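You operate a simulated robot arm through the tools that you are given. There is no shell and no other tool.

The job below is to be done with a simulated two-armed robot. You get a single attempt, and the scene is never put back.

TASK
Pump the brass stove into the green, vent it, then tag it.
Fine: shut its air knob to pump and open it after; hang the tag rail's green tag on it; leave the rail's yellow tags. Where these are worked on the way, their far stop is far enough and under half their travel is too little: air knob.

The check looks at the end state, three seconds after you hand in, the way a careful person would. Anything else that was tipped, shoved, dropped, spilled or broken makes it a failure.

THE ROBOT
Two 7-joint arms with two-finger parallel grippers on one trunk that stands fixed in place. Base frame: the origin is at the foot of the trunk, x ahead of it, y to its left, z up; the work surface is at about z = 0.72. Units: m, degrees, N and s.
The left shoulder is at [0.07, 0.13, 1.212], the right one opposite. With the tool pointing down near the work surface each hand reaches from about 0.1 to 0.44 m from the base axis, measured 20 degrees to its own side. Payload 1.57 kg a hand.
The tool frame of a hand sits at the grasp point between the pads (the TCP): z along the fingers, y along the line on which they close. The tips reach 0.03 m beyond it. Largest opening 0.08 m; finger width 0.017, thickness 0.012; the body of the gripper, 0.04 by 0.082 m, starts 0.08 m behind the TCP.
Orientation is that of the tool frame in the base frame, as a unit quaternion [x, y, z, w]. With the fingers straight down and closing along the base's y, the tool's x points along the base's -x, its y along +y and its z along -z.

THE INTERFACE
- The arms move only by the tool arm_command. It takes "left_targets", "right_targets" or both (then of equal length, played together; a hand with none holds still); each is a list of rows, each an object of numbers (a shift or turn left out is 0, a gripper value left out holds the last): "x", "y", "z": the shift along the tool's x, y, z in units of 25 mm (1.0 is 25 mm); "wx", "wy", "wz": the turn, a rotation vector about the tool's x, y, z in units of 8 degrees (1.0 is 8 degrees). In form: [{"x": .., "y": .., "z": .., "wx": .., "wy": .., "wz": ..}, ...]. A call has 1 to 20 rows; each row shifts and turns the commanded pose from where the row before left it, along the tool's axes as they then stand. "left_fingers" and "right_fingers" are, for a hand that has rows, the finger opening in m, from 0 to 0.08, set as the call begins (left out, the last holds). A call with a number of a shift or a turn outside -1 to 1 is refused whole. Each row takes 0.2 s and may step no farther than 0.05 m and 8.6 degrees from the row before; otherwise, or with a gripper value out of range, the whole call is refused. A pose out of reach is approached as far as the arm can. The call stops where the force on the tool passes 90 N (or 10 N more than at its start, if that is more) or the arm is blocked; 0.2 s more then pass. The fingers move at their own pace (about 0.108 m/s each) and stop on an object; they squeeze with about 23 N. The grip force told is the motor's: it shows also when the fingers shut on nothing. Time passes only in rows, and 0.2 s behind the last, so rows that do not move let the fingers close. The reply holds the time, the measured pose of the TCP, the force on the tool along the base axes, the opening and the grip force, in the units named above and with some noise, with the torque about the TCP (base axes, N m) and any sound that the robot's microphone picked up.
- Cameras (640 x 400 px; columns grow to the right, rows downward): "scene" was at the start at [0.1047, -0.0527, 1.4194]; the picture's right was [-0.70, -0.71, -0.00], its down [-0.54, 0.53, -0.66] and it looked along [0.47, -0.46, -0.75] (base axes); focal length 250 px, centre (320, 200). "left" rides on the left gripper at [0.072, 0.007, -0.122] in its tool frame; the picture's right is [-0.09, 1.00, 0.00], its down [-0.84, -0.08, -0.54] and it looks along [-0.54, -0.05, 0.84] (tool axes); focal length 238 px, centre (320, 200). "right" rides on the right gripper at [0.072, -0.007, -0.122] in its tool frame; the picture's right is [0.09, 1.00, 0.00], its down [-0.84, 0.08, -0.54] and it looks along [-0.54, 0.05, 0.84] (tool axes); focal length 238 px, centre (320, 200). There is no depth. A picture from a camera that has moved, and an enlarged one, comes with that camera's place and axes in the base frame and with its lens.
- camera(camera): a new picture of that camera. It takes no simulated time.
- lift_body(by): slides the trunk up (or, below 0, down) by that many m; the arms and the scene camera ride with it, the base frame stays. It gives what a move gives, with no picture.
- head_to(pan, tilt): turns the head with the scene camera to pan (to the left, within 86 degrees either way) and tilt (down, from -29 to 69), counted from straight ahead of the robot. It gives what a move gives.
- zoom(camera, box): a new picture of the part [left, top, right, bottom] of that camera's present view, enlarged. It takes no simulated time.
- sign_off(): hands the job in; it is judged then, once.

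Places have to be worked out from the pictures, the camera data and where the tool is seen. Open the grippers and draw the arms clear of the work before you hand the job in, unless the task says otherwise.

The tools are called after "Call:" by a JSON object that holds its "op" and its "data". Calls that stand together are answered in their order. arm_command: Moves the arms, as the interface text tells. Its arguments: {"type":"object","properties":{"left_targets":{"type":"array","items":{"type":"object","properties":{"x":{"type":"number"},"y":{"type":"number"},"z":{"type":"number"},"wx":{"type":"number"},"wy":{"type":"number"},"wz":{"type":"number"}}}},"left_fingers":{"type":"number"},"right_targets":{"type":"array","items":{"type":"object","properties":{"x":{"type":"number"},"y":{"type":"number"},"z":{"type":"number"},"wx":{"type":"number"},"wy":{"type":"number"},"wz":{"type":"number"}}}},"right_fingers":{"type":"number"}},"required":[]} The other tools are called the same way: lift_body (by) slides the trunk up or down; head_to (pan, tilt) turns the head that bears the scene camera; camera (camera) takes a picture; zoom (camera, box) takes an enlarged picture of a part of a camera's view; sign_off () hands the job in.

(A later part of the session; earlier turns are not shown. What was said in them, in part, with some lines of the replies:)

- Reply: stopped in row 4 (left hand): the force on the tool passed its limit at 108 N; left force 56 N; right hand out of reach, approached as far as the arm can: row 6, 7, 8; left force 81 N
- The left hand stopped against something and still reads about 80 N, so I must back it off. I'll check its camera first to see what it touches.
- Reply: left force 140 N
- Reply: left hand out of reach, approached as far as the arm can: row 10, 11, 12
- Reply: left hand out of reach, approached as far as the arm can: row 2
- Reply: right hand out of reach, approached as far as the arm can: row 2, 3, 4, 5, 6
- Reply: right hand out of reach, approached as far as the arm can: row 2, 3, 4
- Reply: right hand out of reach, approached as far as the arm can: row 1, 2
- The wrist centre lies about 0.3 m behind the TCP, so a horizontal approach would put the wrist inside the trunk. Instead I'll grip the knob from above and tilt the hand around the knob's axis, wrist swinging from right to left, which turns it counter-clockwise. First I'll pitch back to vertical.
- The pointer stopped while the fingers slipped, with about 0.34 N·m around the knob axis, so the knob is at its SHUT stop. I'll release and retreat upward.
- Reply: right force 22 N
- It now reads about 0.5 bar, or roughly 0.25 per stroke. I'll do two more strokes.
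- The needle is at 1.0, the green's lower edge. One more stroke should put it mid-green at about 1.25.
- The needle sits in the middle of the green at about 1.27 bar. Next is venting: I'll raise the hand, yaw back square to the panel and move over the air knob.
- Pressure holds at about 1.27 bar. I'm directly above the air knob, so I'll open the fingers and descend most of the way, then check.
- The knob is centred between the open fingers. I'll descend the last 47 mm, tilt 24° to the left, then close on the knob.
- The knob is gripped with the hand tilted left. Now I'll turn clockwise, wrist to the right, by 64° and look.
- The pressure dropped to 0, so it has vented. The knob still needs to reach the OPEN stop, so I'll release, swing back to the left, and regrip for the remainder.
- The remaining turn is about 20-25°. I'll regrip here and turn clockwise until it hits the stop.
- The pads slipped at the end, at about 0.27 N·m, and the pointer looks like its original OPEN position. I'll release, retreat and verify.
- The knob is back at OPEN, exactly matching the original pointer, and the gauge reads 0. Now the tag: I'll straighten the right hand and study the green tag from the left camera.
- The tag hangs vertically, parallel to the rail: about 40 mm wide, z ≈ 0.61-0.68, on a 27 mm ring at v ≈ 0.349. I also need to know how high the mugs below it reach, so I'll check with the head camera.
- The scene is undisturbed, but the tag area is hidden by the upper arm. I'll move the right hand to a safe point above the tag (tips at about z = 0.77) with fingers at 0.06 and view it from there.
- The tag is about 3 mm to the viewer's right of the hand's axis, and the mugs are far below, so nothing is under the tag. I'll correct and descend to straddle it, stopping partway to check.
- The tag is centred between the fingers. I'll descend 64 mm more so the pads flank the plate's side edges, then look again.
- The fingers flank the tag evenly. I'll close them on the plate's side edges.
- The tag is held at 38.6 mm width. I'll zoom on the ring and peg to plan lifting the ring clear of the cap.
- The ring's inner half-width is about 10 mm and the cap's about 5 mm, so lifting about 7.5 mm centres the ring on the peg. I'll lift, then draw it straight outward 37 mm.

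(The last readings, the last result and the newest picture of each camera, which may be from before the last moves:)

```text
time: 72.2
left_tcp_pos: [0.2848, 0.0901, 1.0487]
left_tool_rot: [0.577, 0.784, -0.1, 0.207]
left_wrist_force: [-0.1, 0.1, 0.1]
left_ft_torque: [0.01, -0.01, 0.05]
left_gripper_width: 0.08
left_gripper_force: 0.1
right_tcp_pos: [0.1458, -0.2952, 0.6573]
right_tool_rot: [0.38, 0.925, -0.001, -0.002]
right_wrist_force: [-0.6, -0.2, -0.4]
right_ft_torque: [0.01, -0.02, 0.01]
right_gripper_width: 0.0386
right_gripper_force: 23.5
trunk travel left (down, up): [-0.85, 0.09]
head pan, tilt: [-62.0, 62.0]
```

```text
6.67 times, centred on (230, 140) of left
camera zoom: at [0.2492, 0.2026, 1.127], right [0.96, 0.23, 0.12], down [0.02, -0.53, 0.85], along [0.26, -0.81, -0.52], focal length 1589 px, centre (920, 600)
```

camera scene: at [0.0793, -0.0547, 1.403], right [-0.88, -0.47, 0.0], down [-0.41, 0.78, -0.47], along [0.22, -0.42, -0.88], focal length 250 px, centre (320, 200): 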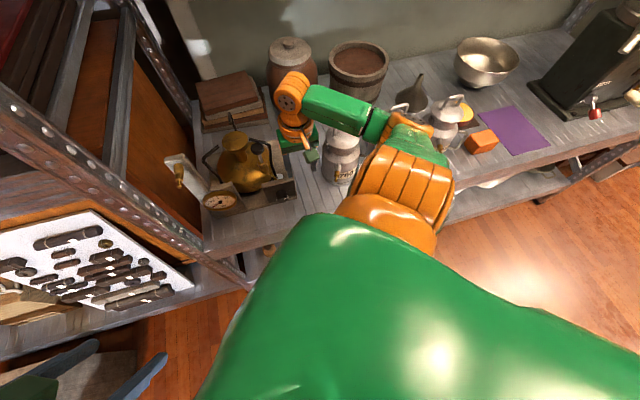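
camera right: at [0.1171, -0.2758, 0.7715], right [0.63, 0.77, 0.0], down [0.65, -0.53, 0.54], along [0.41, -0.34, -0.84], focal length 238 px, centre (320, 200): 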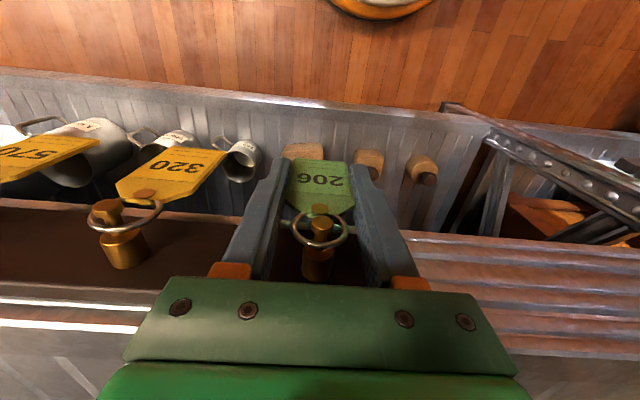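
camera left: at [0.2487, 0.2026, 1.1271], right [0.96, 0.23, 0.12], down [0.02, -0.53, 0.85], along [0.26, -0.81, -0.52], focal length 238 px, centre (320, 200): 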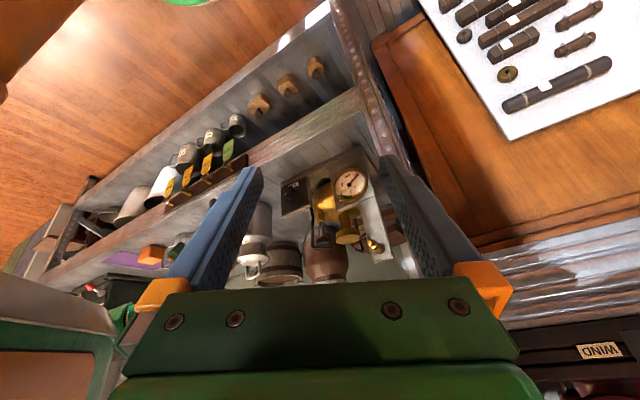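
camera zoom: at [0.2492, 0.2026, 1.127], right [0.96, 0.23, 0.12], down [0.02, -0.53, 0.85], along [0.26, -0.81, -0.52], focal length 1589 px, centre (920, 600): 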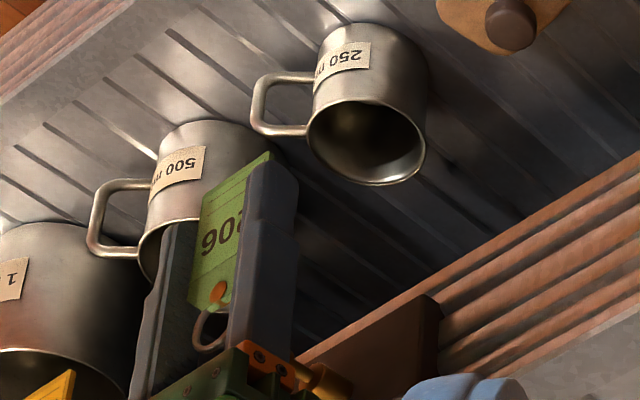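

The tag is free and held squarely. I'll move the left hand 6 cm back to give room, while raising the right hand with the tag straight up about 0.30 m in front of the shelf.

Call:
{"op": "arm_command", "data": {"left_targets": [{"x": 0.69, "y": 0.25, "z": -0.32}, {"x": 0.69, "y": 0.25, "z": -0.32}, {"x": 0.69, "y": 0.25, "z": -0.32}]}}

Call:
{"op": "arm_command", "data": {"right_targets": [{"z": -0.6}, {"z": -0.9}, {"z": -0.9}, {"z": -0.9}, {"z": -0.9}, {"z": -0.9}, {"z": -0.9}, {"z": -0.9}, {"z": -0.9}, {"z": -0.9}, {"z": -0.9}, {"z": -0.9}, {"z": -0.9}, {"z": -0.5}]}}

Call:
{"op": "camera", "data": {"camera": "right"}}

Call:
{"op": "camera", "data": {"camera": "left"}}

```text
time: 73.0
left_tcp_pos: [0.2857, 0.0895, 1.0487]
left_tool_rot: [0.577, 0.784, -0.101, 0.207]
left_wrist_force: [0.2, -0.2, 0.8]
left_ft_torque: [-0.02, 0.01, 0.01]
left_gripper_width: 0.0802
left_gripper_force: 0.0
left hand out of reach, approached as far as the arm can: row 1, 2, 3
right_tcp_pos: [0.1467, -0.2949, 0.6567]
right_tool_rot: [0.38, 0.925, -0.001, -0.002]
right_wrist_force: [0.1, 0.6, -0.1]
right_ft_torque: [0.02, 0.0, 0.02]
right_gripper_width: 0.0387
right_gripper_force: 23.1
trunk travel left (down, up): [-0.85, 0.09]
head pan, tilt: [-62.0, 62.0]
```

```text
time: 76.0
left_tcp_pos: [0.2862, 0.0896, 1.0472]
left_tool_rot: [0.577, 0.784, -0.1, 0.207]
left_wrist_force: [-0.4, 0.0, -0.6]
left_ft_torque: [0.01, -0.02, 0.02]
left_gripper_width: 0.08
left_gripper_force: 0.0
right_tcp_pos: [0.1626, -0.3161, 0.9439]
right_tool_rot: [0.38, 0.925, 0.0, -0.003]
right_wrist_force: [0.6, -0.3, 0.2]
right_ft_torque: [-0.05, 0.02, 0.0]
right_gripper_width: 0.0391
right_gripper_force: 22.6
right hand out of reach, approached as far as the arm can: row 12, 13, 14
trunk travel left (down, up): [-0.85, 0.09]
head pan, tilt: [-62.0, 62.0]
```

```text
taken
camera right: at [0.1068, -0.2703, 1.0655], right [0.63, 0.77, 0.0], down [0.65, -0.53, 0.54], along [0.41, -0.34, -0.84], focal length 238 px, centre (320, 200)
```

right: 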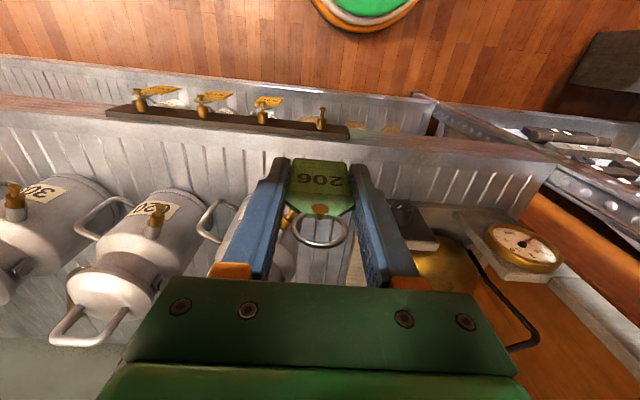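

```text
taken
camera left: at [0.2495, 0.2023, 1.127], right [0.96, 0.23, 0.12], down [0.02, -0.53, 0.85], along [0.26, -0.81, -0.52], focal length 238 px, centre (320, 200)
```

left: 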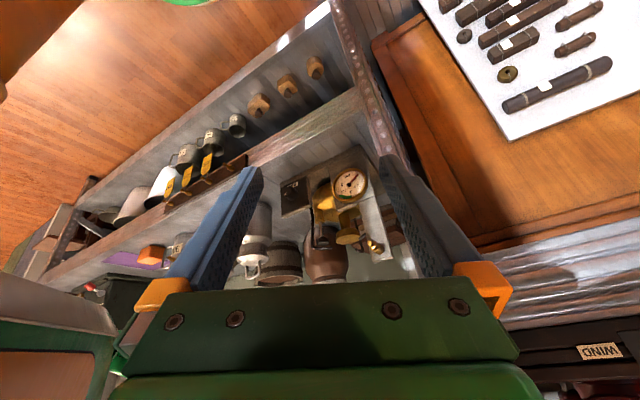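

The left arm can't back off further, but computed clearances to it are about 16 cm, which is fine. I'll carry the tag sideways toward the stove's post at v ≈ 0.36, z ≈ 0.95, in two halves.

Call:
{"op": "arm_command", "data": {"right_targets": [{"y": 0.89, "x": -0.09, "z": -0.03}, {"y": 0.89, "x": -0.09, "z": -0.03}, {"y": 0.89, "x": -0.09, "z": -0.03}, {"y": 0.89, "x": -0.09, "z": -0.03}, {"y": 0.89, "x": -0.09, "z": -0.03}, {"y": 0.89, "x": -0.09, "z": -0.03}, {"y": 0.89, "x": -0.09, "z": -0.03}]}}

Call:
{"op": "camera", "data": {"camera": "right"}}

Call:
{"op": "camera", "data": {"camera": "left"}}

```text
time: 77.6
left_tcp_pos: [0.2882, 0.0898, 1.0486]
left_tool_rot: [0.577, 0.784, -0.101, 0.207]
left_wrist_force: [-0.6, -0.6, 0.1]
left_ft_torque: [0.0, -0.01, 0.0]
left_gripper_width: 0.0803
left_gripper_force: 0.1
right_tcp_pos: [0.2833, -0.2149, 0.9476]
right_tool_rot: [0.38, 0.925, -0.002, -0.003]
right_wrist_force: [0.3, 0.4, -0.4]
right_ft_torque: [-0.02, -0.01, -0.02]
right_gripper_width: 0.0387
right_gripper_force: 23.5
trunk travel left (down, up): [-0.85, 0.09]
head pan, tilt: [-62.0, 62.0]
```

```text
taken
camera right: at [0.2276, -0.169, 1.0701], right [0.63, 0.77, 0.0], down [0.65, -0.53, 0.54], along [0.41, -0.34, -0.84], focal length 238 px, centre (320, 200)
```

right: 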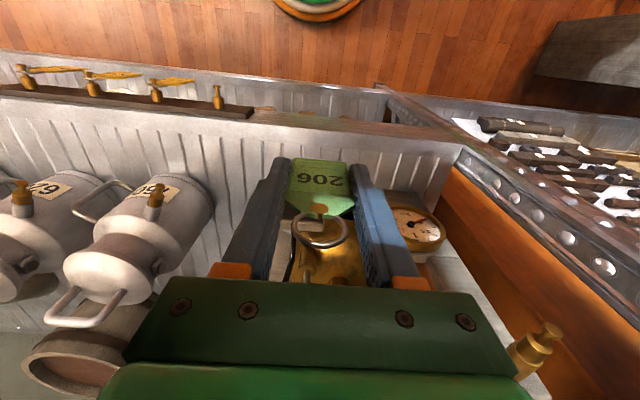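

```text
taken
camera left: at [0.2504, 0.2029, 1.1266], right [0.96, 0.23, 0.12], down [0.02, -0.53, 0.85], along [0.26, -0.81, -0.52], focal length 238 px, centre (320, 200)
```

left: 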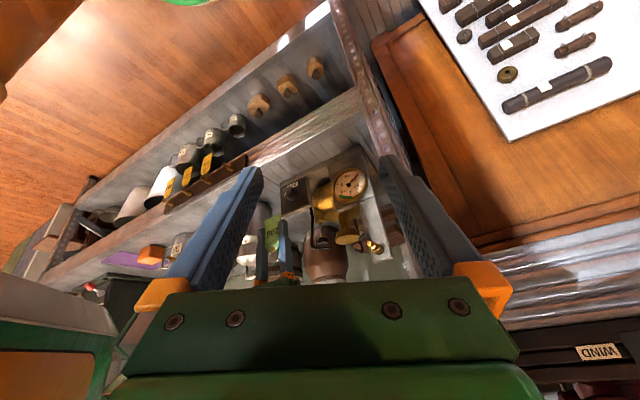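

Halfway there, with the tag steady. A perforated shelf upright stands at roughly u ≈ -0.28, so I'll go on in smaller steps and check the clearance.

Call:
{"op": "arm_command", "data": {"right_targets": [{"y": 0.89, "x": -0.09, "z": -0.05}, {"y": 0.89, "x": -0.09, "z": -0.05}, {"y": 0.89, "x": -0.09, "z": -0.05}, {"y": 0.89, "x": -0.09, "z": -0.05}]}}

Call:
{"op": "camera", "data": {"camera": "right"}}

Call:
{"op": "camera", "data": {"camera": "left"}}

Call:
{"op": "camera", "data": {"camera": "scene"}}

```text
time: 78.6
left_tcp_pos: [0.2863, 0.091, 1.0474]
left_tool_rot: [0.576, 0.784, -0.101, 0.207]
left_wrist_force: [-0.4, -0.3, 0.3]
left_ft_torque: [0.0, -0.02, 0.0]
left_gripper_width: 0.08
left_gripper_force: 0.1
right_tcp_pos: [0.3539, -0.1576, 0.9518]
right_tool_rot: [0.381, 0.925, -0.001, -0.003]
right_wrist_force: [-0.3, 0.3, 0.2]
right_ft_torque: [0.02, 0.0, 0.0]
right_gripper_width: 0.0385
right_gripper_force: 22.9
trunk travel left (down, up): [-0.85, 0.09]
head pan, tilt: [-62.0, 62.0]
```

```text
taken
camera right: at [0.2982, -0.1113, 1.0735], right [0.63, 0.77, 0.0], down [0.65, -0.53, 0.54], along [0.41, -0.34, -0.84], focal length 238 px, centre (320, 200)
```

right: 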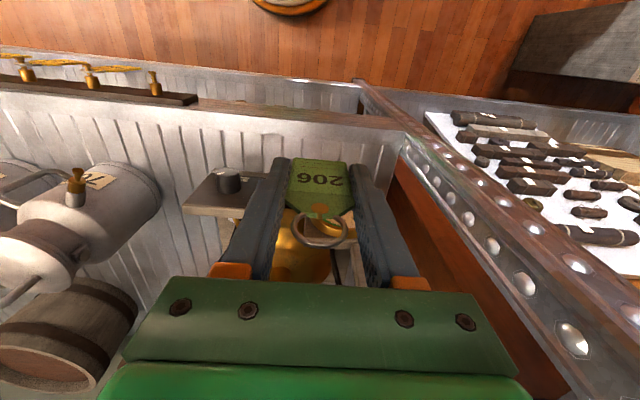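

```text
taken
camera left: at [0.2503, 0.203, 1.1266], right [0.96, 0.23, 0.12], down [0.02, -0.53, 0.85], along [0.26, -0.81, -0.52], focal length 238 px, centre (320, 200)
```

left: 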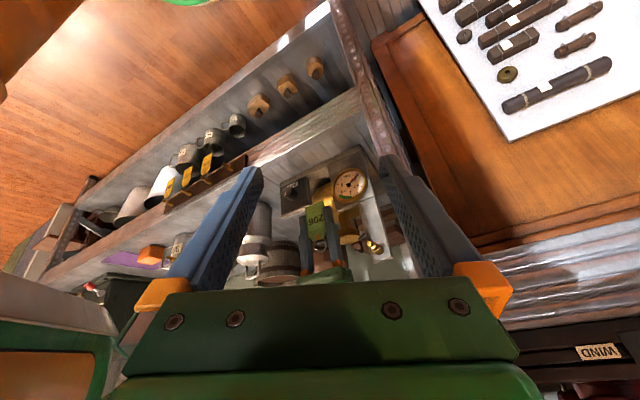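

```text
taken
camera scene: at [0.0802, -0.0537, 1.4029], right [-0.88, -0.47, 0.0], down [-0.42, 0.78, -0.47], along [0.22, -0.42, -0.88], focal length 250 px, centre (320, 200)
```

scene: 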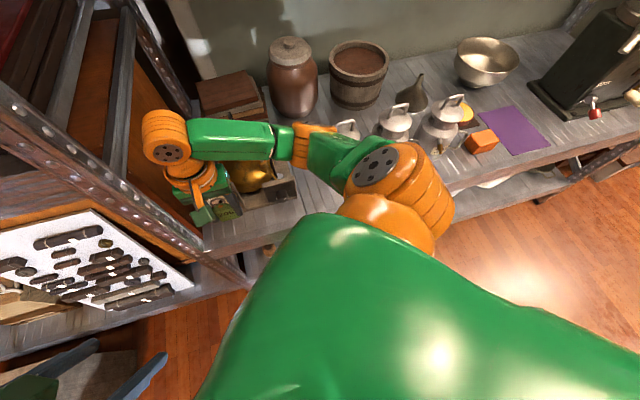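

The upright's near face is at about u = -0.262, leaving only 1-2 cm beside the wrist. I'll lean the hand 8° to the right for extra clearance, then move the tag over to the stove's peg line.

Call:
{"op": "arm_command", "data": {"right_targets": [{"wx": -0.5}, {"wx": -0.5}, {"y": 0.69, "z": 0.067, "x": -0.1}, {"y": 0.69, "z": 0.067, "x": -0.1}, {"y": 0.69, "z": 0.067, "x": -0.1}]}}

Call:
{"op": "camera", "data": {"camera": "right"}}

Call:
{"op": "zoom", "data": {"camera": "left", "box": [300, 180, 428, 290]}}

```text
time: 79.8
left_tcp_pos: [0.2856, 0.0895, 1.0473]
left_tool_rot: [0.575, 0.785, -0.1, 0.206]
left_wrist_force: [0.6, -0.5, 0.5]
left_ft_torque: [-0.03, -0.02, 0.01]
left_gripper_width: 0.0801
left_gripper_force: 0.1
right_tcp_pos: [0.3935, -0.1262, 0.9542]
right_tool_rot: [0.38, 0.923, 0.064, 0.024]
right_wrist_force: [-0.1, -0.5, -0.3]
right_ft_torque: [0.03, 0.04, 0.0]
right_gripper_width: 0.0386
right_gripper_force: 23.1
trunk travel left (down, up): [-0.85, 0.09]
head pan, tilt: [-62.0, 62.0]
```

```text
taken
camera right: at [0.3261, -0.0929, 1.0743], right [0.63, 0.77, 0.13], down [0.6, -0.59, 0.54], along [0.5, -0.26, -0.83], focal length 238 px, centre (320, 200)
```

right: 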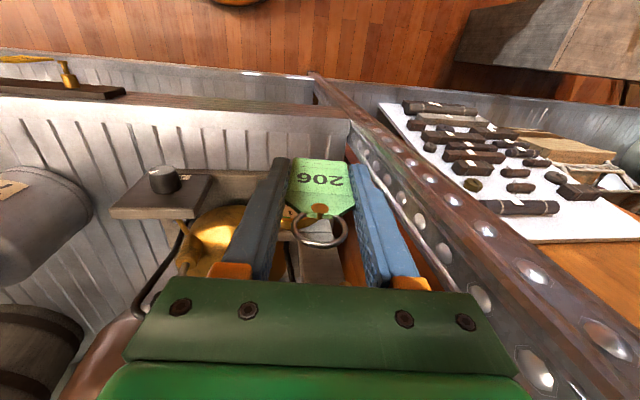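

```text
3.64 times, centred on (364, 235) of left
camera zoom: at [0.2499, 0.2027, 1.1268], right [0.96, 0.23, 0.12], down [0.02, -0.53, 0.85], along [0.26, -0.81, -0.52], focal length 867 px, centre (160, 73)
```

zoom: 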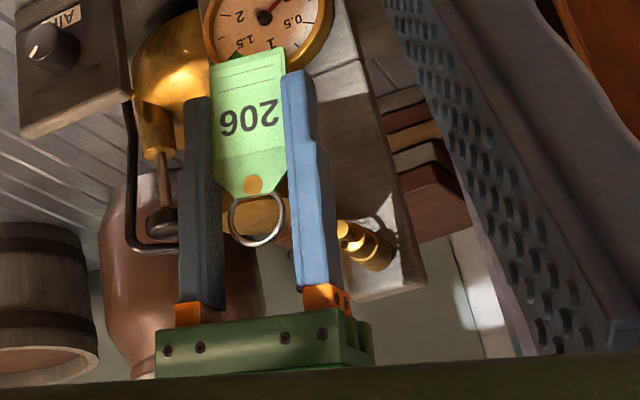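

The left view shows the ring and the stove's peg together: the ring must move about 16 mm left to line up, and the heights nearly match. I'll shift over and advance 30 mm, leaving about 2 cm to the cap, then check with the right camera.

Call:
{"op": "arm_command", "data": {"right_targets": [{"y": 0.65, "z": 0.09}, {"x": -0.6}, {"x": -0.6}]}}

Call:
{"op": "zoom", "data": {"camera": "right", "box": [260, 190, 380, 290]}}

Call:
{"op": "zoom", "data": {"camera": "left", "box": [300, 180, 428, 290]}}

Call:
{"op": "camera", "data": {"camera": "right"}}

```text
time: 80.6
left_tcp_pos: [0.2859, 0.09, 1.0474]
left_tool_rot: [0.577, 0.784, -0.101, 0.207]
left_wrist_force: [0.1, -1.2, 0.1]
left_ft_torque: [0.01, -0.01, 0.01]
left_gripper_width: 0.0799
left_gripper_force: 0.0
right_tcp_pos: [0.4252, -0.1371, 0.9539]
right_tool_rot: [0.38, 0.923, 0.064, 0.024]
right_wrist_force: [0.3, -0.2, -0.5]
right_ft_torque: [0.02, -0.02, -0.01]
right_gripper_width: 0.0388
right_gripper_force: 22.9
trunk travel left (down, up): [-0.85, 0.09]
head pan, tilt: [-62.0, 62.0]
```

```text
4.00 times, centred on (320, 240) of right
camera zoom: at [0.3576, -0.1034, 1.0745], right [0.63, 0.77, 0.14], down [0.6, -0.59, 0.54], along [0.5, -0.26, -0.83], focal length 953 px, centre (320, 40)
```

zoom: 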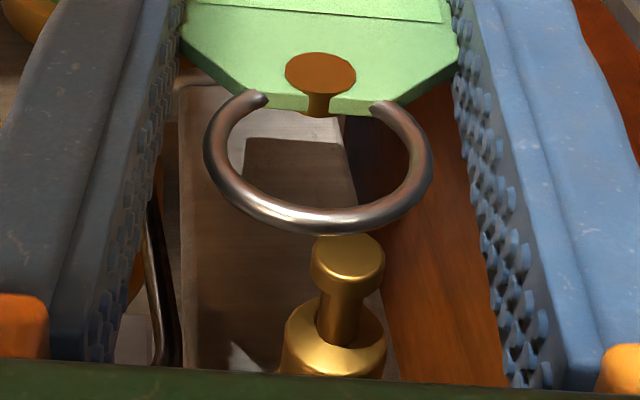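

```text
3.64 times, centred on (364, 235) of left
camera zoom: at [0.2497, 0.2017, 1.127], right [0.96, 0.23, 0.12], down [0.02, -0.53, 0.85], along [0.26, -0.81, -0.52], focal length 867 px, centre (160, 73)
```

zoom: 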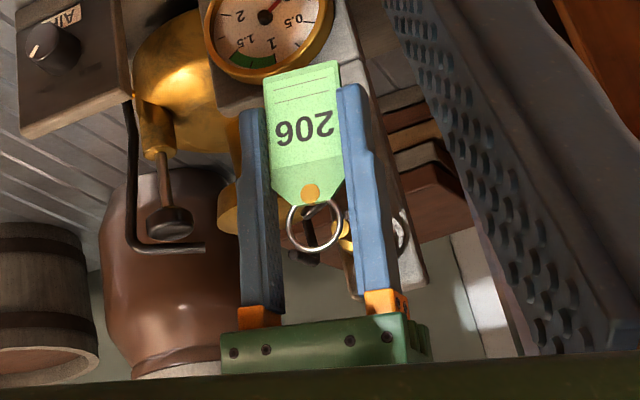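

```text
taken
camera right: at [0.3576, -0.1034, 1.0745], right [0.63, 0.77, 0.14], down [0.6, -0.59, 0.54], along [0.5, -0.26, -0.83], focal length 238 px, centre (320, 200)
```

right: 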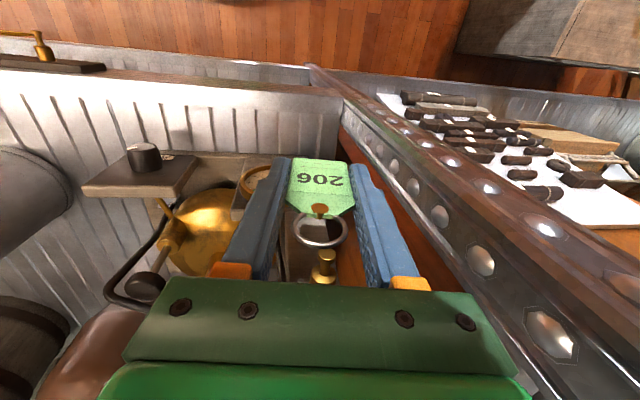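

In the right view the peg lies just beyond the ring, about 6 mm to the image right and roughly 4 mm below the ring's centre. I'll correct both, advance 12 mm, and look again before threading it.

Call:
{"op": "arm_command", "data": {"right_targets": [{"y": 0.24, "z": 0.14}, {"x": -0.48}]}}

Call:
{"op": "zoom", "data": {"camera": "right", "box": [260, 190, 380, 290]}}

Call:
{"op": "zoom", "data": {"camera": "left", "box": [300, 180, 428, 290]}}

```text
time: 81.2
left_tcp_pos: [0.2863, 0.0889, 1.047]
left_tool_rot: [0.576, 0.784, -0.1, 0.207]
left_wrist_force: [0.5, -1.0, -0.8]
left_ft_torque: [-0.02, -0.02, 0.02]
left_gripper_width: 0.0801
left_gripper_force: 0.1
right_tcp_pos: [0.4394, -0.1413, 0.9532]
right_tool_rot: [0.379, 0.923, 0.064, 0.023]
right_wrist_force: [-1.1, 0.0, -0.2]
right_ft_torque: [-0.01, 0.03, 0.0]
right_gripper_width: 0.0386
right_gripper_force: 22.8
trunk travel left (down, up): [-0.85, 0.09]
head pan, tilt: [-62.0, 62.0]
```

```text
4.00 times, centred on (320, 240) of right
camera zoom: at [0.3721, -0.1074, 1.0721], right [0.63, 0.77, 0.14], down [0.6, -0.59, 0.54], along [0.5, -0.26, -0.83], focal length 953 px, centre (320, 40)
```

zoom: 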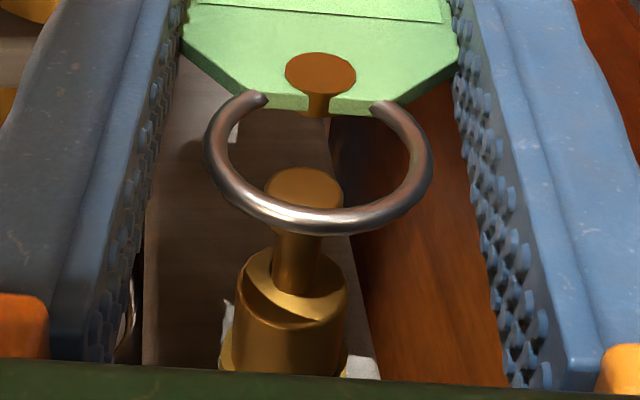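

```text
3.64 times, centred on (364, 235) of left
camera zoom: at [0.25, 0.202, 1.1269], right [0.96, 0.23, 0.12], down [0.02, -0.53, 0.85], along [0.26, -0.81, -0.52], focal length 867 px, centre (160, 73)
```

zoom: 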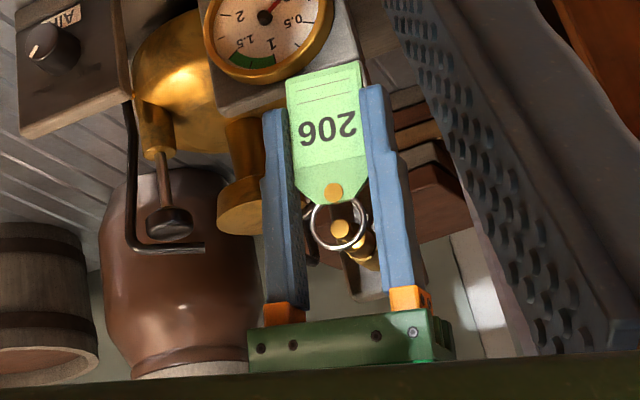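

Through the left camera the cap now appears inside the ring, nearly centred; it is within about 2 mm laterally. I'll nudge 2 mm and advance 10 mm to thread the cap.

Call:
{"op": "arm_command", "data": {"right_targets": [{"y": -0.07}, {"x": -0.2}, {"x": -0.2}]}}

Call:
{"op": "zoom", "data": {"camera": "right", "box": [260, 190, 380, 290]}}

Call:
{"op": "zoom", "data": {"camera": "left", "box": [335, 210, 399, 250]}}

```text
time: 82.0
left_tcp_pos: [0.2873, 0.0901, 1.0488]
left_tool_rot: [0.576, 0.785, -0.1, 0.206]
left_wrist_force: [-0.4, -0.6, 0.2]
left_ft_torque: [-0.02, -0.01, -0.05]
left_gripper_width: 0.0799
left_gripper_force: 0.1
right_tcp_pos: [0.4453, -0.1492, 0.9499]
right_tool_rot: [0.379, 0.923, 0.064, 0.024]
right_wrist_force: [0.0, 0.1, 0.2]
right_ft_torque: [-0.02, -0.01, -0.03]
right_gripper_width: 0.0389
right_gripper_force: 23.2
trunk travel left (down, up): [-0.85, 0.09]
head pan, tilt: [-62.0, 62.0]
```

```text
4.00 times, centred on (320, 240) of right
camera zoom: at [0.3779, -0.1152, 1.0709], right [0.63, 0.77, 0.14], down [0.6, -0.59, 0.54], along [0.5, -0.26, -0.83], focal length 953 px, centre (320, 40)
```

zoom: 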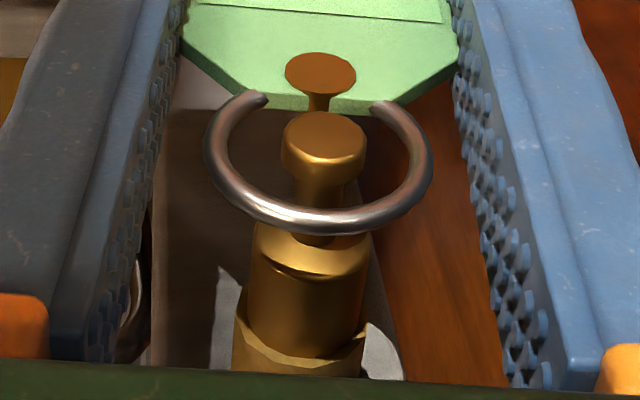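

```text
10.00 times, centred on (367, 230) of left
camera zoom: at [0.2498, 0.2023, 1.1269], right [0.96, 0.23, 0.12], down [0.02, -0.53, 0.85], along [0.26, -0.81, -0.52], focal length 2384 px, centre (-150, -100)
```

zoom: 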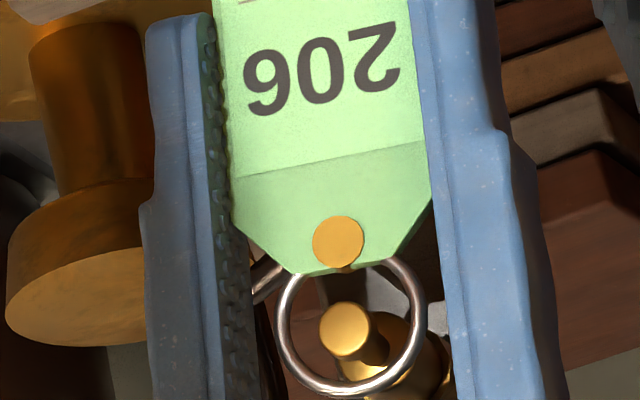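

The cap has passed through: the ring and peg now look just as they did when the tag hung on the rail. I'll seat it slightly, 1.5 mm inward and 2 mm down, and check the force.

Call:
{"op": "arm_command", "data": {"right_targets": [{"x": -0.06}, {"z": 0.08}]}}

Call:
{"op": "zoom", "data": {"camera": "right", "box": [260, 190, 380, 290]}}

Call:
{"op": "zoom", "data": {"camera": "left", "box": [335, 220, 399, 260]}}

```text
time: 82.6
left_tcp_pos: [0.2869, 0.0905, 1.0469]
left_tool_rot: [0.577, 0.784, -0.1, 0.206]
left_wrist_force: [-0.4, 0.3, -0.4]
left_ft_torque: [0.01, 0.0, -0.01]
left_gripper_width: 0.0801
left_gripper_force: 0.1
right_tcp_pos: [0.4447, -0.1495, 0.9486]
right_tool_rot: [0.38, 0.923, 0.063, 0.025]
right_wrist_force: [0.2, -0.2, -0.5]
right_ft_torque: [-0.03, 0.01, 0.0]
right_gripper_width: 0.0388
right_gripper_force: 22.8
trunk travel left (down, up): [-0.85, 0.09]
head pan, tilt: [-62.0, 62.0]
```

```text
4.00 times, centred on (320, 240) of right
camera zoom: at [0.3794, -0.1165, 1.0693], right [0.63, 0.77, 0.14], down [0.6, -0.59, 0.54], along [0.5, -0.26, -0.83], focal length 953 px, centre (320, 40)
```

zoom: 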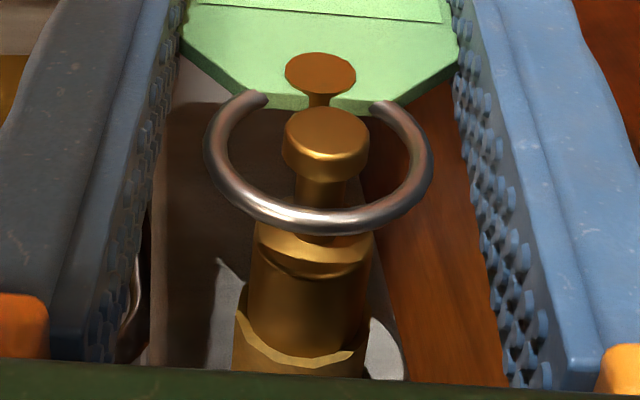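

```text
10.00 times, centred on (367, 240) of left
camera zoom: at [0.2497, 0.2024, 1.1269], right [0.96, 0.23, 0.12], down [0.02, -0.53, 0.85], along [0.26, -0.81, -0.52], focal length 2384 px, centre (-150, -200)
```

zoom: 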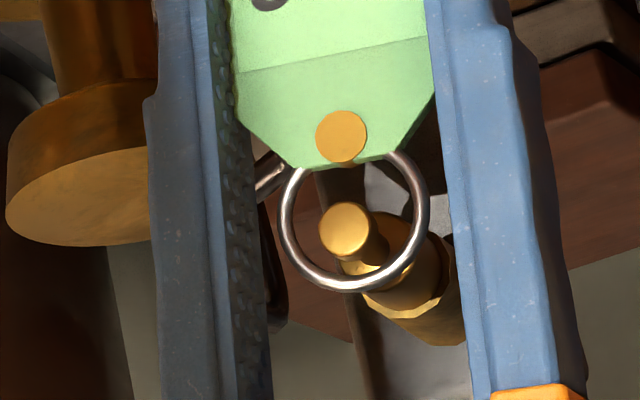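

The ring encircles the neck behind the cap with no contact force yet. I'll lower another 1.5 mm to seat it on the neck.

Call:
{"op": "arm_command", "data": {"right_targets": [{"z": 0.06}, {}]}}

Call:
{"op": "zoom", "data": {"camera": "right", "box": [260, 190, 380, 290]}}

```text
time: 83.2
left_tcp_pos: [0.2859, 0.0896, 1.0479]
left_tool_rot: [0.578, 0.783, -0.101, 0.207]
left_wrist_force: [0.3, -0.7, -0.5]
left_ft_torque: [0.02, 0.01, -0.02]
left_gripper_width: 0.08
left_gripper_force: 0.0
right_tcp_pos: [0.4458, -0.1499, 0.948]
right_tool_rot: [0.378, 0.923, 0.064, 0.024]
right_wrist_force: [0.2, 0.3, -0.2]
right_ft_torque: [-0.01, -0.02, 0.0]
right_gripper_width: 0.0387
right_gripper_force: 22.9
trunk travel left (down, up): [-0.85, 0.09]
head pan, tilt: [-62.0, 62.0]
```

```text
4.00 times, centred on (320, 240) of right
camera zoom: at [0.3794, -0.1162, 1.0675], right [0.63, 0.77, 0.14], down [0.6, -0.59, 0.54], along [0.5, -0.26, -0.83], focal length 953 px, centre (320, 40)
```

zoom: 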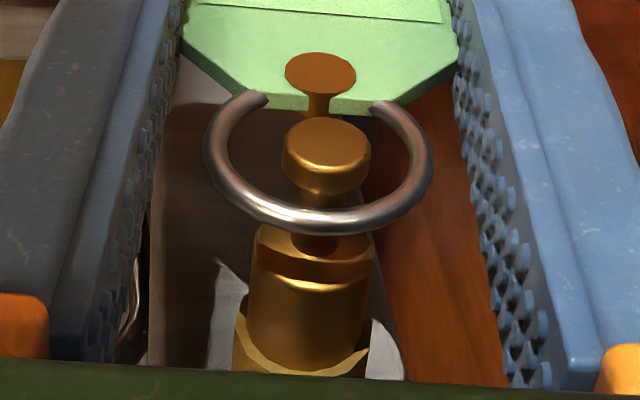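

There's still no contact force, so I'll lower in another small step, watching the force.

Call:
{"op": "arm_command", "data": {"right_targets": [{"z": 0.06}, {}]}}

Call:
{"op": "zoom", "data": {"camera": "left", "box": [335, 220, 399, 260]}}

```text
time: 83.8
left_tcp_pos: [0.286, 0.09, 1.0481]
left_tool_rot: [0.576, 0.784, -0.1, 0.208]
left_wrist_force: [0.1, 0.5, 0.2]
left_ft_torque: [-0.01, -0.04, 0.0]
left_gripper_width: 0.08
left_gripper_force: 0.1
right_tcp_pos: [0.447, -0.1503, 0.9462]
right_tool_rot: [0.379, 0.923, 0.063, 0.024]
right_wrist_force: [0.8, -0.4, 2.3]
right_ft_torque: [0.04, 0.06, 0.03]
right_gripper_width: 0.0384
right_gripper_force: 23.1
trunk travel left (down, up): [-0.85, 0.09]
head pan, tilt: [-62.0, 62.0]
```

```text
10.00 times, centred on (367, 240) of left
camera zoom: at [0.2495, 0.2023, 1.127], right [0.96, 0.23, 0.12], down [0.02, -0.53, 0.85], along [0.26, -0.81, -0.52], focal length 2384 px, centre (-150, -200)
```

zoom: 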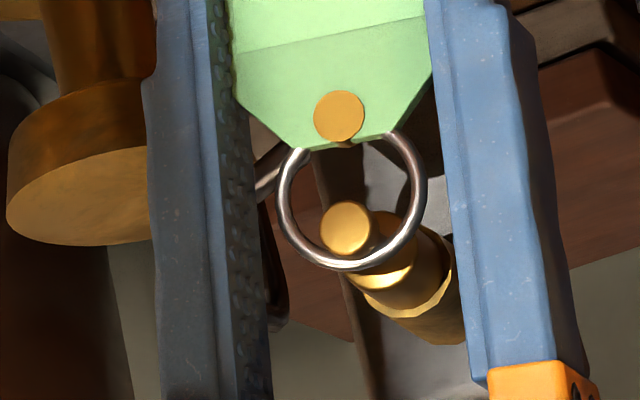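

The force is now 2.3 N up, so the ring rests on the neck behind the cap. I'll nudge 2 mm further in so the ring sits mid-neck, then open the fingers moderately.

Call:
{"op": "arm_command", "data": {"right_targets": [{"z": -0.03, "x": -0.09}, {}]}}

Call:
{"op": "arm_command", "data": {"right_targets": [{}, {}, {}], "right_fingers": 0.055}}

Call:
{"op": "zoom", "data": {"camera": "left", "box": [320, 190, 416, 260]}}

Call:
{"op": "zoom", "data": {"camera": "right", "box": [250, 150, 390, 290]}}

```text
time: 84.4
left_tcp_pos: [0.2865, 0.0895, 1.0468]
left_tool_rot: [0.577, 0.784, -0.101, 0.206]
left_wrist_force: [0.2, 0.6, 0.4]
left_ft_torque: [0.0, 0.01, -0.02]
left_gripper_width: 0.0799
left_gripper_force: 0.2
right_tcp_pos: [0.4486, -0.1517, 0.9479]
right_tool_rot: [0.378, 0.923, 0.063, 0.024]
right_wrist_force: [-1.1, -0.5, -0.4]
right_ft_torque: [0.01, 0.03, -0.03]
right_gripper_width: 0.0388
right_gripper_force: 22.9
trunk travel left (down, up): [-0.85, 0.09]
head pan, tilt: [-62.0, 62.0]
```

```text
time: 85.2
left_tcp_pos: [0.2853, 0.0894, 1.0483]
left_tool_rot: [0.577, 0.784, -0.1, 0.206]
left_wrist_force: [-0.3, 0.9, -0.9]
left_ft_torque: [0.0, -0.01, 0.01]
left_gripper_width: 0.0799
left_gripper_force: 0.0
right_tcp_pos: [0.4497, -0.1523, 0.9455]
right_tool_rot: [0.379, 0.923, 0.063, 0.024]
right_wrist_force: [0.7, -0.5, 0.0]
right_ft_torque: [-0.01, -0.01, 0.0]
right_gripper_width: 0.0551
right_gripper_force: 0.2
trunk travel left (down, up): [-0.85, 0.09]
head pan, tilt: [-62.0, 62.0]
```

```text
5.71 times, centred on (368, 225) of left
camera zoom: at [0.2496, 0.2024, 1.1269], right [0.96, 0.23, 0.12], down [0.02, -0.53, 0.85], along [0.26, -0.81, -0.52], focal length 1362 px, centre (46, 57)
```

zoom: 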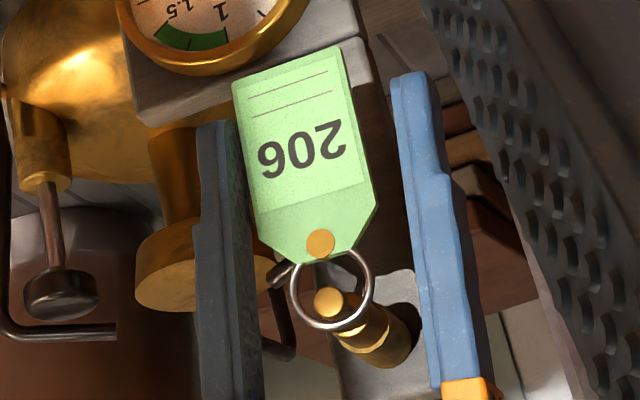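

```text
2.86 times, centred on (320, 220) of right
camera zoom: at [0.381, -0.1178, 1.0663], right [0.63, 0.77, 0.14], down [0.6, -0.59, 0.54], along [0.5, -0.26, -0.83], focal length 681 px, centre (320, 143)
```

zoom: 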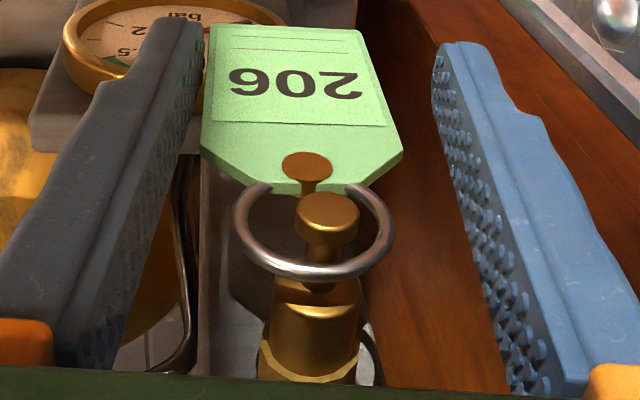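

The tag hangs on the stove's peg, still swinging slightly. I'll wait a second and look again before withdrawing.

Call:
{"op": "arm_command", "data": {"right_targets": [{}, {}, {}, {}, {}, {}]}}

Call:
{"op": "zoom", "data": {"camera": "left", "box": [320, 190, 416, 260]}}

Call:
{"op": "zoom", "data": {"camera": "right", "box": [250, 150, 390, 290]}}

```text
time: 86.6
left_tcp_pos: [0.287, 0.0904, 1.0471]
left_tool_rot: [0.577, 0.784, -0.1, 0.206]
left_wrist_force: [-0.4, -0.1, 0.8]
left_ft_torque: [-0.01, -0.01, 0.0]
left_gripper_width: 0.0799
left_gripper_force: 0.0
right_tcp_pos: [0.4482, -0.1521, 0.947]
right_tool_rot: [0.379, 0.923, 0.064, 0.024]
right_wrist_force: [0.6, 0.1, 0.2]
right_ft_torque: [0.01, 0.0, -0.02]
right_gripper_width: 0.055
right_gripper_force: 0.2
trunk travel left (down, up): [-0.85, 0.09]
head pan, tilt: [-62.0, 62.0]
```

```text
5.71 times, centred on (368, 225) of left
camera zoom: at [0.2496, 0.2024, 1.1269], right [0.96, 0.23, 0.12], down [0.02, -0.53, 0.85], along [0.26, -0.81, -0.52], focal length 1362 px, centre (46, 57)
```

zoom: 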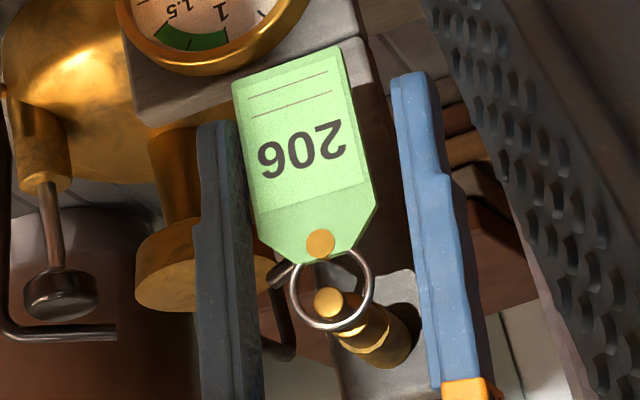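

```text
2.86 times, centred on (320, 220) of right
camera zoom: at [0.381, -0.1178, 1.0663], right [0.63, 0.77, 0.14], down [0.6, -0.59, 0.54], along [0.5, -0.26, -0.83], focal length 681 px, centre (320, 143)
```

zoom: 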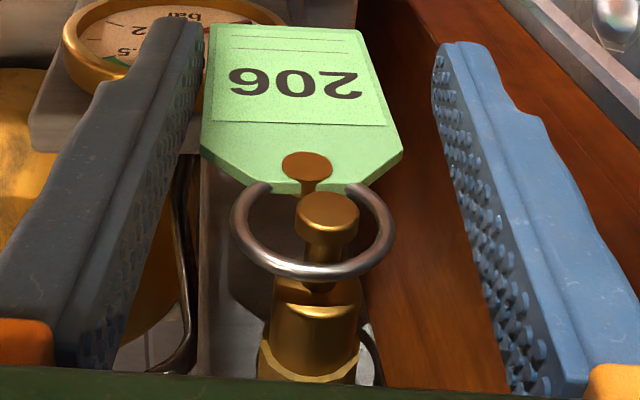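

The tag hangs steadily with its ring behind the cap, close to one finger. I'll shift the hand 5 mm to centre the gap, then withdraw straight back away from the post.

Call:
{"op": "arm_command", "data": {"right_targets": [{"y": -0.1}, {"y": -0.1}, {}]}}

Call:
{"op": "zoom", "data": {"camera": "right", "box": [250, 150, 390, 290]}}

```text
time: 87.4
left_tcp_pos: [0.2866, 0.0896, 1.0481]
left_tool_rot: [0.577, 0.784, -0.1, 0.208]
left_wrist_force: [-0.2, 0.6, 0.7]
left_ft_torque: [-0.01, -0.02, 0.02]
left_gripper_width: 0.0801
left_gripper_force: 0.1
right_tcp_pos: [0.4454, -0.1549, 0.9473]
right_tool_rot: [0.379, 0.923, 0.063, 0.025]
right_wrist_force: [0.2, -0.1, 0.1]
right_ft_torque: [-0.01, -0.01, -0.02]
right_gripper_width: 0.0552
right_gripper_force: 0.0
trunk travel left (down, up): [-0.85, 0.09]
head pan, tilt: [-62.0, 62.0]
```

```text
2.86 times, centred on (320, 220) of right
camera zoom: at [0.378, -0.1212, 1.0663], right [0.63, 0.77, 0.14], down [0.6, -0.59, 0.54], along [0.5, -0.26, -0.83], focal length 681 px, centre (320, 143)
```

zoom: 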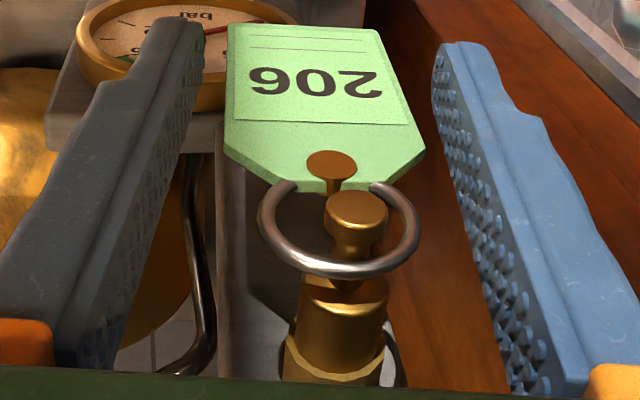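

The tag stayed put and is free of both fingers. Now I'll withdraw straight back.

Call:
{"op": "arm_command", "data": {"right_targets": [{"x": 0.3}, {"x": 0.6}, {"x": 0.8}, {"x": 0.8}]}}

Call:
{"op": "camera", "data": {"camera": "right"}}

Call:
{"op": "zoom", "data": {"camera": "left", "box": [300, 180, 428, 290]}}

```text
time: 88.4
left_tcp_pos: [0.2853, 0.0905, 1.0476]
left_tool_rot: [0.576, 0.784, -0.1, 0.207]
left_wrist_force: [0.6, 0.4, -0.9]
left_ft_torque: [0.02, -0.04, 0.02]
left_gripper_width: 0.0802
left_gripper_force: 0.0
right_tcp_pos: [0.3994, -0.1097, 0.9469]
right_tool_rot: [0.379, 0.923, 0.063, 0.024]
right_wrist_force: [-0.2, 0.4, 1.1]
right_ft_torque: [0.01, -0.02, -0.02]
right_gripper_width: 0.0548
right_gripper_force: 0.0
trunk travel left (down, up): [-0.85, 0.09]
head pan, tilt: [-62.0, 62.0]
```

```text
taken
camera right: at [0.3319, -0.0763, 1.0666], right [0.63, 0.77, 0.13], down [0.6, -0.59, 0.54], along [0.5, -0.26, -0.83], focal length 238 px, centre (320, 200)
```

right: 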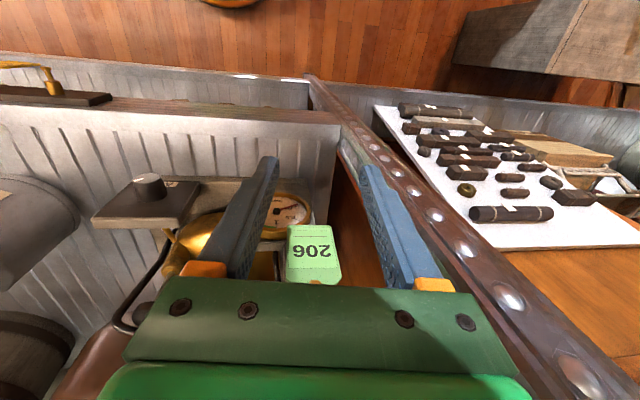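

```text
3.64 times, centred on (364, 235) of left
camera zoom: at [0.2492, 0.2027, 1.127], right [0.96, 0.23, 0.12], down [0.02, -0.53, 0.85], along [0.26, -0.81, -0.52], focal length 867 px, centre (160, 73)
```

zoom: 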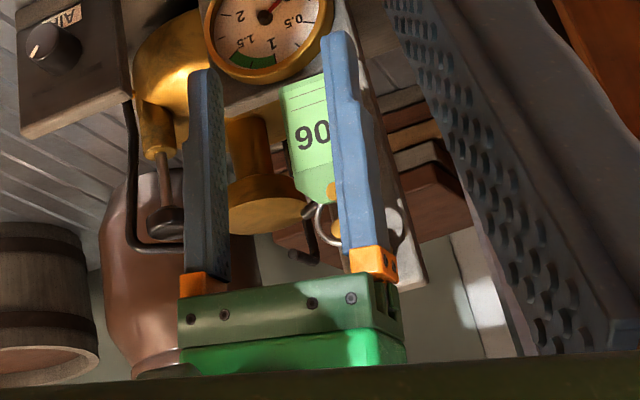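

The hand is clear and the tag remains hanging. I'll move the right hand to the right and away from the stove, straighten it and raise it.

Call:
{"op": "arm_command", "data": {"right_targets": [{"y": -0.9}, {"y": -0.9}, {"y": -0.9}, {"y": -0.9}, {"y": -0.9}, {"y": -0.9}, {"wx": 0.5, "y": -0.5}, {"wx": 0.5, "y": -0.5}, {"z": -0.9, "y": -0.5}, {"z": -0.9, "y": -0.5}, {"z": -0.9}, {"z": -0.9}, {"z": -0.9}]}}

Call:
{"op": "camera", "data": {"camera": "left"}}

Call:
{"op": "zoom", "data": {"camera": "left", "box": [270, 150, 430, 280]}}

Call:
{"op": "camera", "data": {"camera": "right"}}

Call:
{"op": "camera", "data": {"camera": "scene"}}

```text
time: 91.2
left_tcp_pos: [0.2854, 0.0908, 1.0485]
left_tool_rot: [0.577, 0.784, -0.1, 0.206]
left_wrist_force: [-0.3, -0.1, -0.1]
left_ft_torque: [0.0, 0.0, -0.02]
left_gripper_width: 0.0798
left_gripper_force: 0.0
right_tcp_pos: [0.271, -0.2401, 1.0372]
right_tool_rot: [0.38, 0.925, 0.0, -0.003]
right_wrist_force: [-0.2, -0.4, -0.4]
right_ft_torque: [-0.02, -0.04, -0.02]
right_gripper_width: 0.0551
right_gripper_force: 0.0
trunk travel left (down, up): [-0.85, 0.09]
head pan, tilt: [-62.0, 62.0]
```

```text
taken
camera left: at [0.2493, 0.2025, 1.127], right [0.96, 0.23, 0.12], down [0.02, -0.53, 0.85], along [0.26, -0.81, -0.52], focal length 238 px, centre (320, 200)
```

left: 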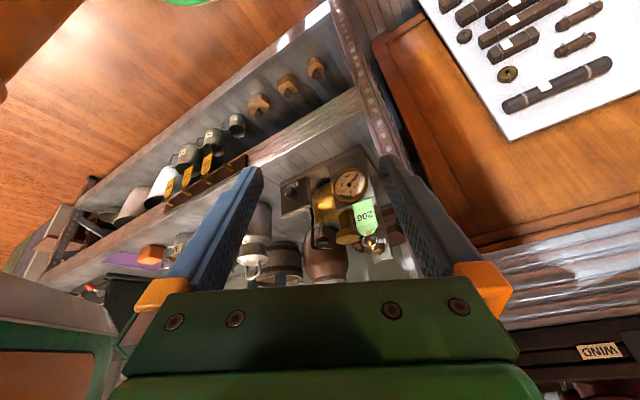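

```text
3.08 times, centred on (350, 215) of left
camera zoom: at [0.2493, 0.2025, 1.127], right [0.96, 0.23, 0.12], down [0.02, -0.53, 0.85], along [0.26, -0.81, -0.52], focal length 733 px, centre (228, 154)
```

zoom: 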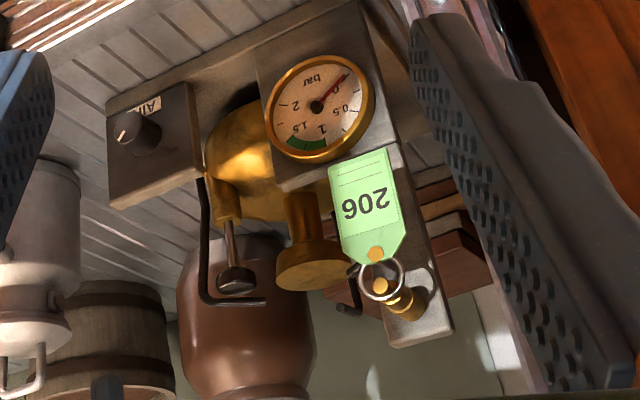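

```text
taken
camera right: at [0.2156, -0.1952, 1.1602], right [0.63, 0.77, 0.0], down [0.65, -0.53, 0.54], along [0.41, -0.34, -0.84], focal length 238 px, centre (320, 200)
```

right: 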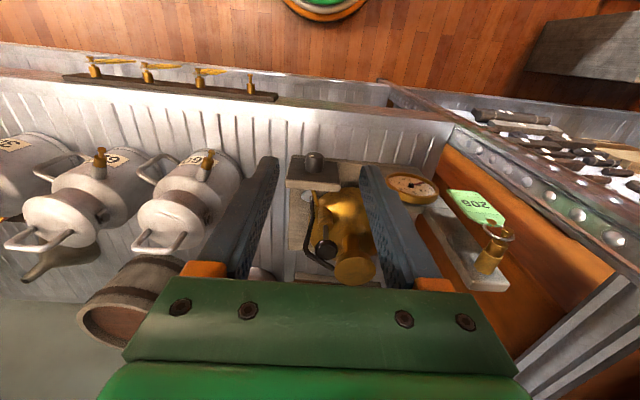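

```text
taken
camera scene: at [0.079, -0.0545, 1.4029], right [-0.88, -0.47, 0.0], down [-0.41, 0.78, -0.47], along [0.22, -0.41, -0.88], focal length 250 px, centre (320, 200)
```

scene: 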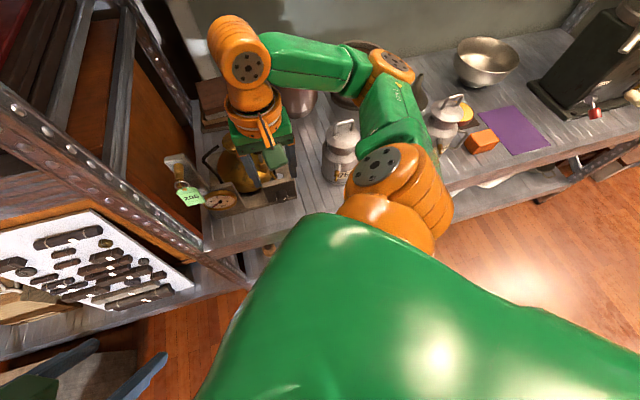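

The tag hangs on the stove's peg, the gauge is at 0, the knob is at OPEN and the yellow tags are still on the rail. I'll draw the right arm up and back near its starting pose with the gripper open.

Call:
{"op": "arm_command", "data": {"right_targets": [{"x": -0.12, "y": -0.33, "z": -0.9}, {"x": -0.12, "y": -0.33, "z": -0.9}, {"x": -0.12, "y": -0.33, "z": -0.9}, {"x": -0.12, "y": -0.33, "z": -0.9}, {"x": -0.12, "y": -0.33, "z": -0.9}, {"x": -0.12, "y": -0.33, "z": -0.9}, {"x": -0.12, "y": -0.33, "z": -0.9}, {"y": -0.33, "z": -0.9}], "right_fingers": 0.08}}

Call:
{"op": "camera", "data": {"camera": "right"}}

Call:
{"op": "zoom", "data": {"camera": "left", "box": [320, 190, 416, 260]}}

Call:
{"op": "zoom", "data": {"camera": "left", "box": [255, 150, 383, 230]}}

Call:
{"op": "zoom", "data": {"camera": "left", "box": [150, 110, 260, 220]}}

```text
time: 93.0
left_tcp_pos: [0.2856, 0.0908, 1.0479]
left_tool_rot: [0.576, 0.784, -0.101, 0.206]
left_wrist_force: [0.7, -0.4, 0.2]
left_ft_torque: [0.0, -0.02, 0.01]
left_gripper_width: 0.08
left_gripper_force: 0.0
right_tcp_pos: [0.2643, -0.2885, 1.2099]
right_tool_rot: [0.379, 0.925, -0.001, -0.004]
right_wrist_force: [-0.6, 0.1, -0.2]
right_ft_torque: [-0.01, -0.01, -0.01]
right_gripper_width: 0.0798
right_gripper_force: 0.0
right hand out of reach, approached as far as the arm can: row 7, 8
trunk travel left (down, up): [-0.85, 0.09]
head pan, tilt: [-62.0, 62.0]
```

```text
taken
camera right: at [0.2089, -0.2424, 1.3305], right [0.63, 0.77, 0.0], down [0.65, -0.53, 0.54], along [0.41, -0.34, -0.84], focal length 238 px, centre (320, 200)
```

right: 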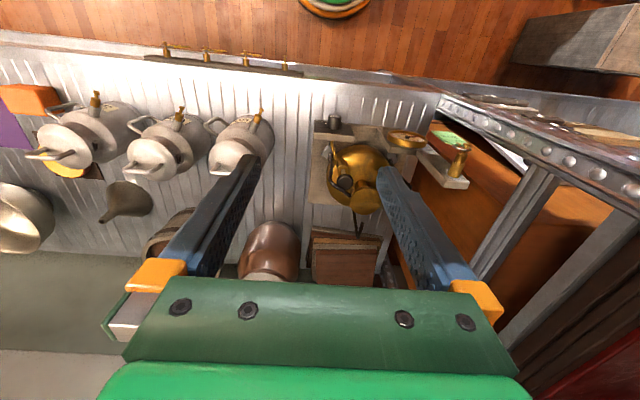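

```text
5.71 times, centred on (368, 225) of left
camera zoom: at [0.2499, 0.2029, 1.1267], right [0.96, 0.23, 0.12], down [0.02, -0.53, 0.85], along [0.26, -0.81, -0.52], focal length 1362 px, centre (46, 57)
```

zoom: 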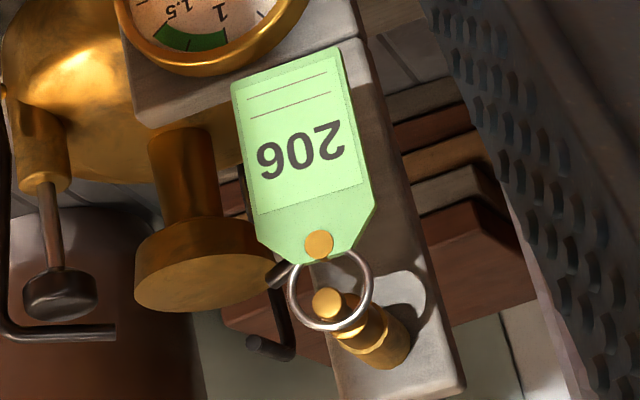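

```text
5.00 times, centred on (319, 190) of left
camera zoom: at [0.2499, 0.2029, 1.1267], right [0.96, 0.23, 0.12], down [0.02, -0.53, 0.85], along [0.26, -0.81, -0.52], focal length 1192 px, centre (325, 250)
```

zoom: 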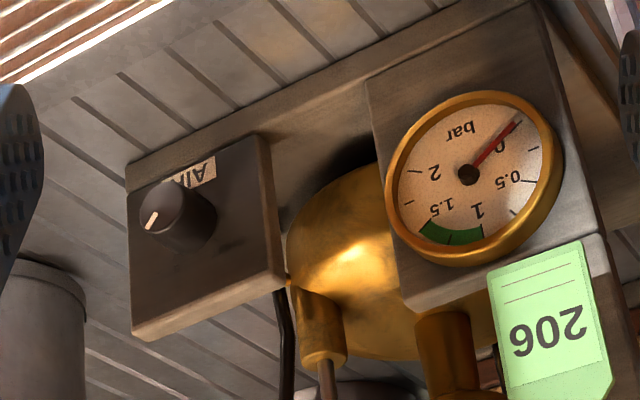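

```text
3.64 times, centred on (205, 165) of left
camera zoom: at [0.2499, 0.2029, 1.1267], right [0.96, 0.23, 0.12], down [0.02, -0.53, 0.85], along [0.26, -0.81, -0.52], focal length 867 px, centre (738, 327)
```

zoom: 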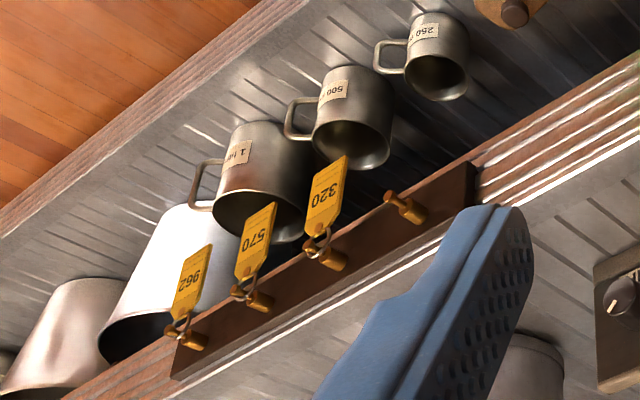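

Everything checks out:
- **Green tag:** 206 hangs on the stove's peg.
- **Yellow tags:** the three are still on the rail.
- **Air knob and gauge:** the knob points to OPEN and the gauge reads 0 after the pump to about 1.27 bar.
- **Arms:** both grippers are open and clear.

I'm handing the job in.

Call:
{"op": "sign_off", "data": {}}

```text
The job is handed in.
```

The stove has been pumped, vented and tagged, and I've handed the job in. I haven't seen the check's result.

- **Pump:** I shut the air knob to its stop and pumped five strokes. The gauge rose from 0 to about 1.27 bar, mid-green, and held there.
- **Vent:** I turned the air knob back until it hit its OPEN stop, and the gauge dropped to 0.
- **Tag:** The green tag, number 206, hangs on the stove's own peg and was still when I left it. The three yellow tags are still on the rail.

Early on, the left arm bumped the robot's own head, with contact force up to about 137 N, before I backed it off. It touched nothing else there. In the last pictures nothing else looked tipped, moved or spilled. Both grippers are open and clear of the stove.
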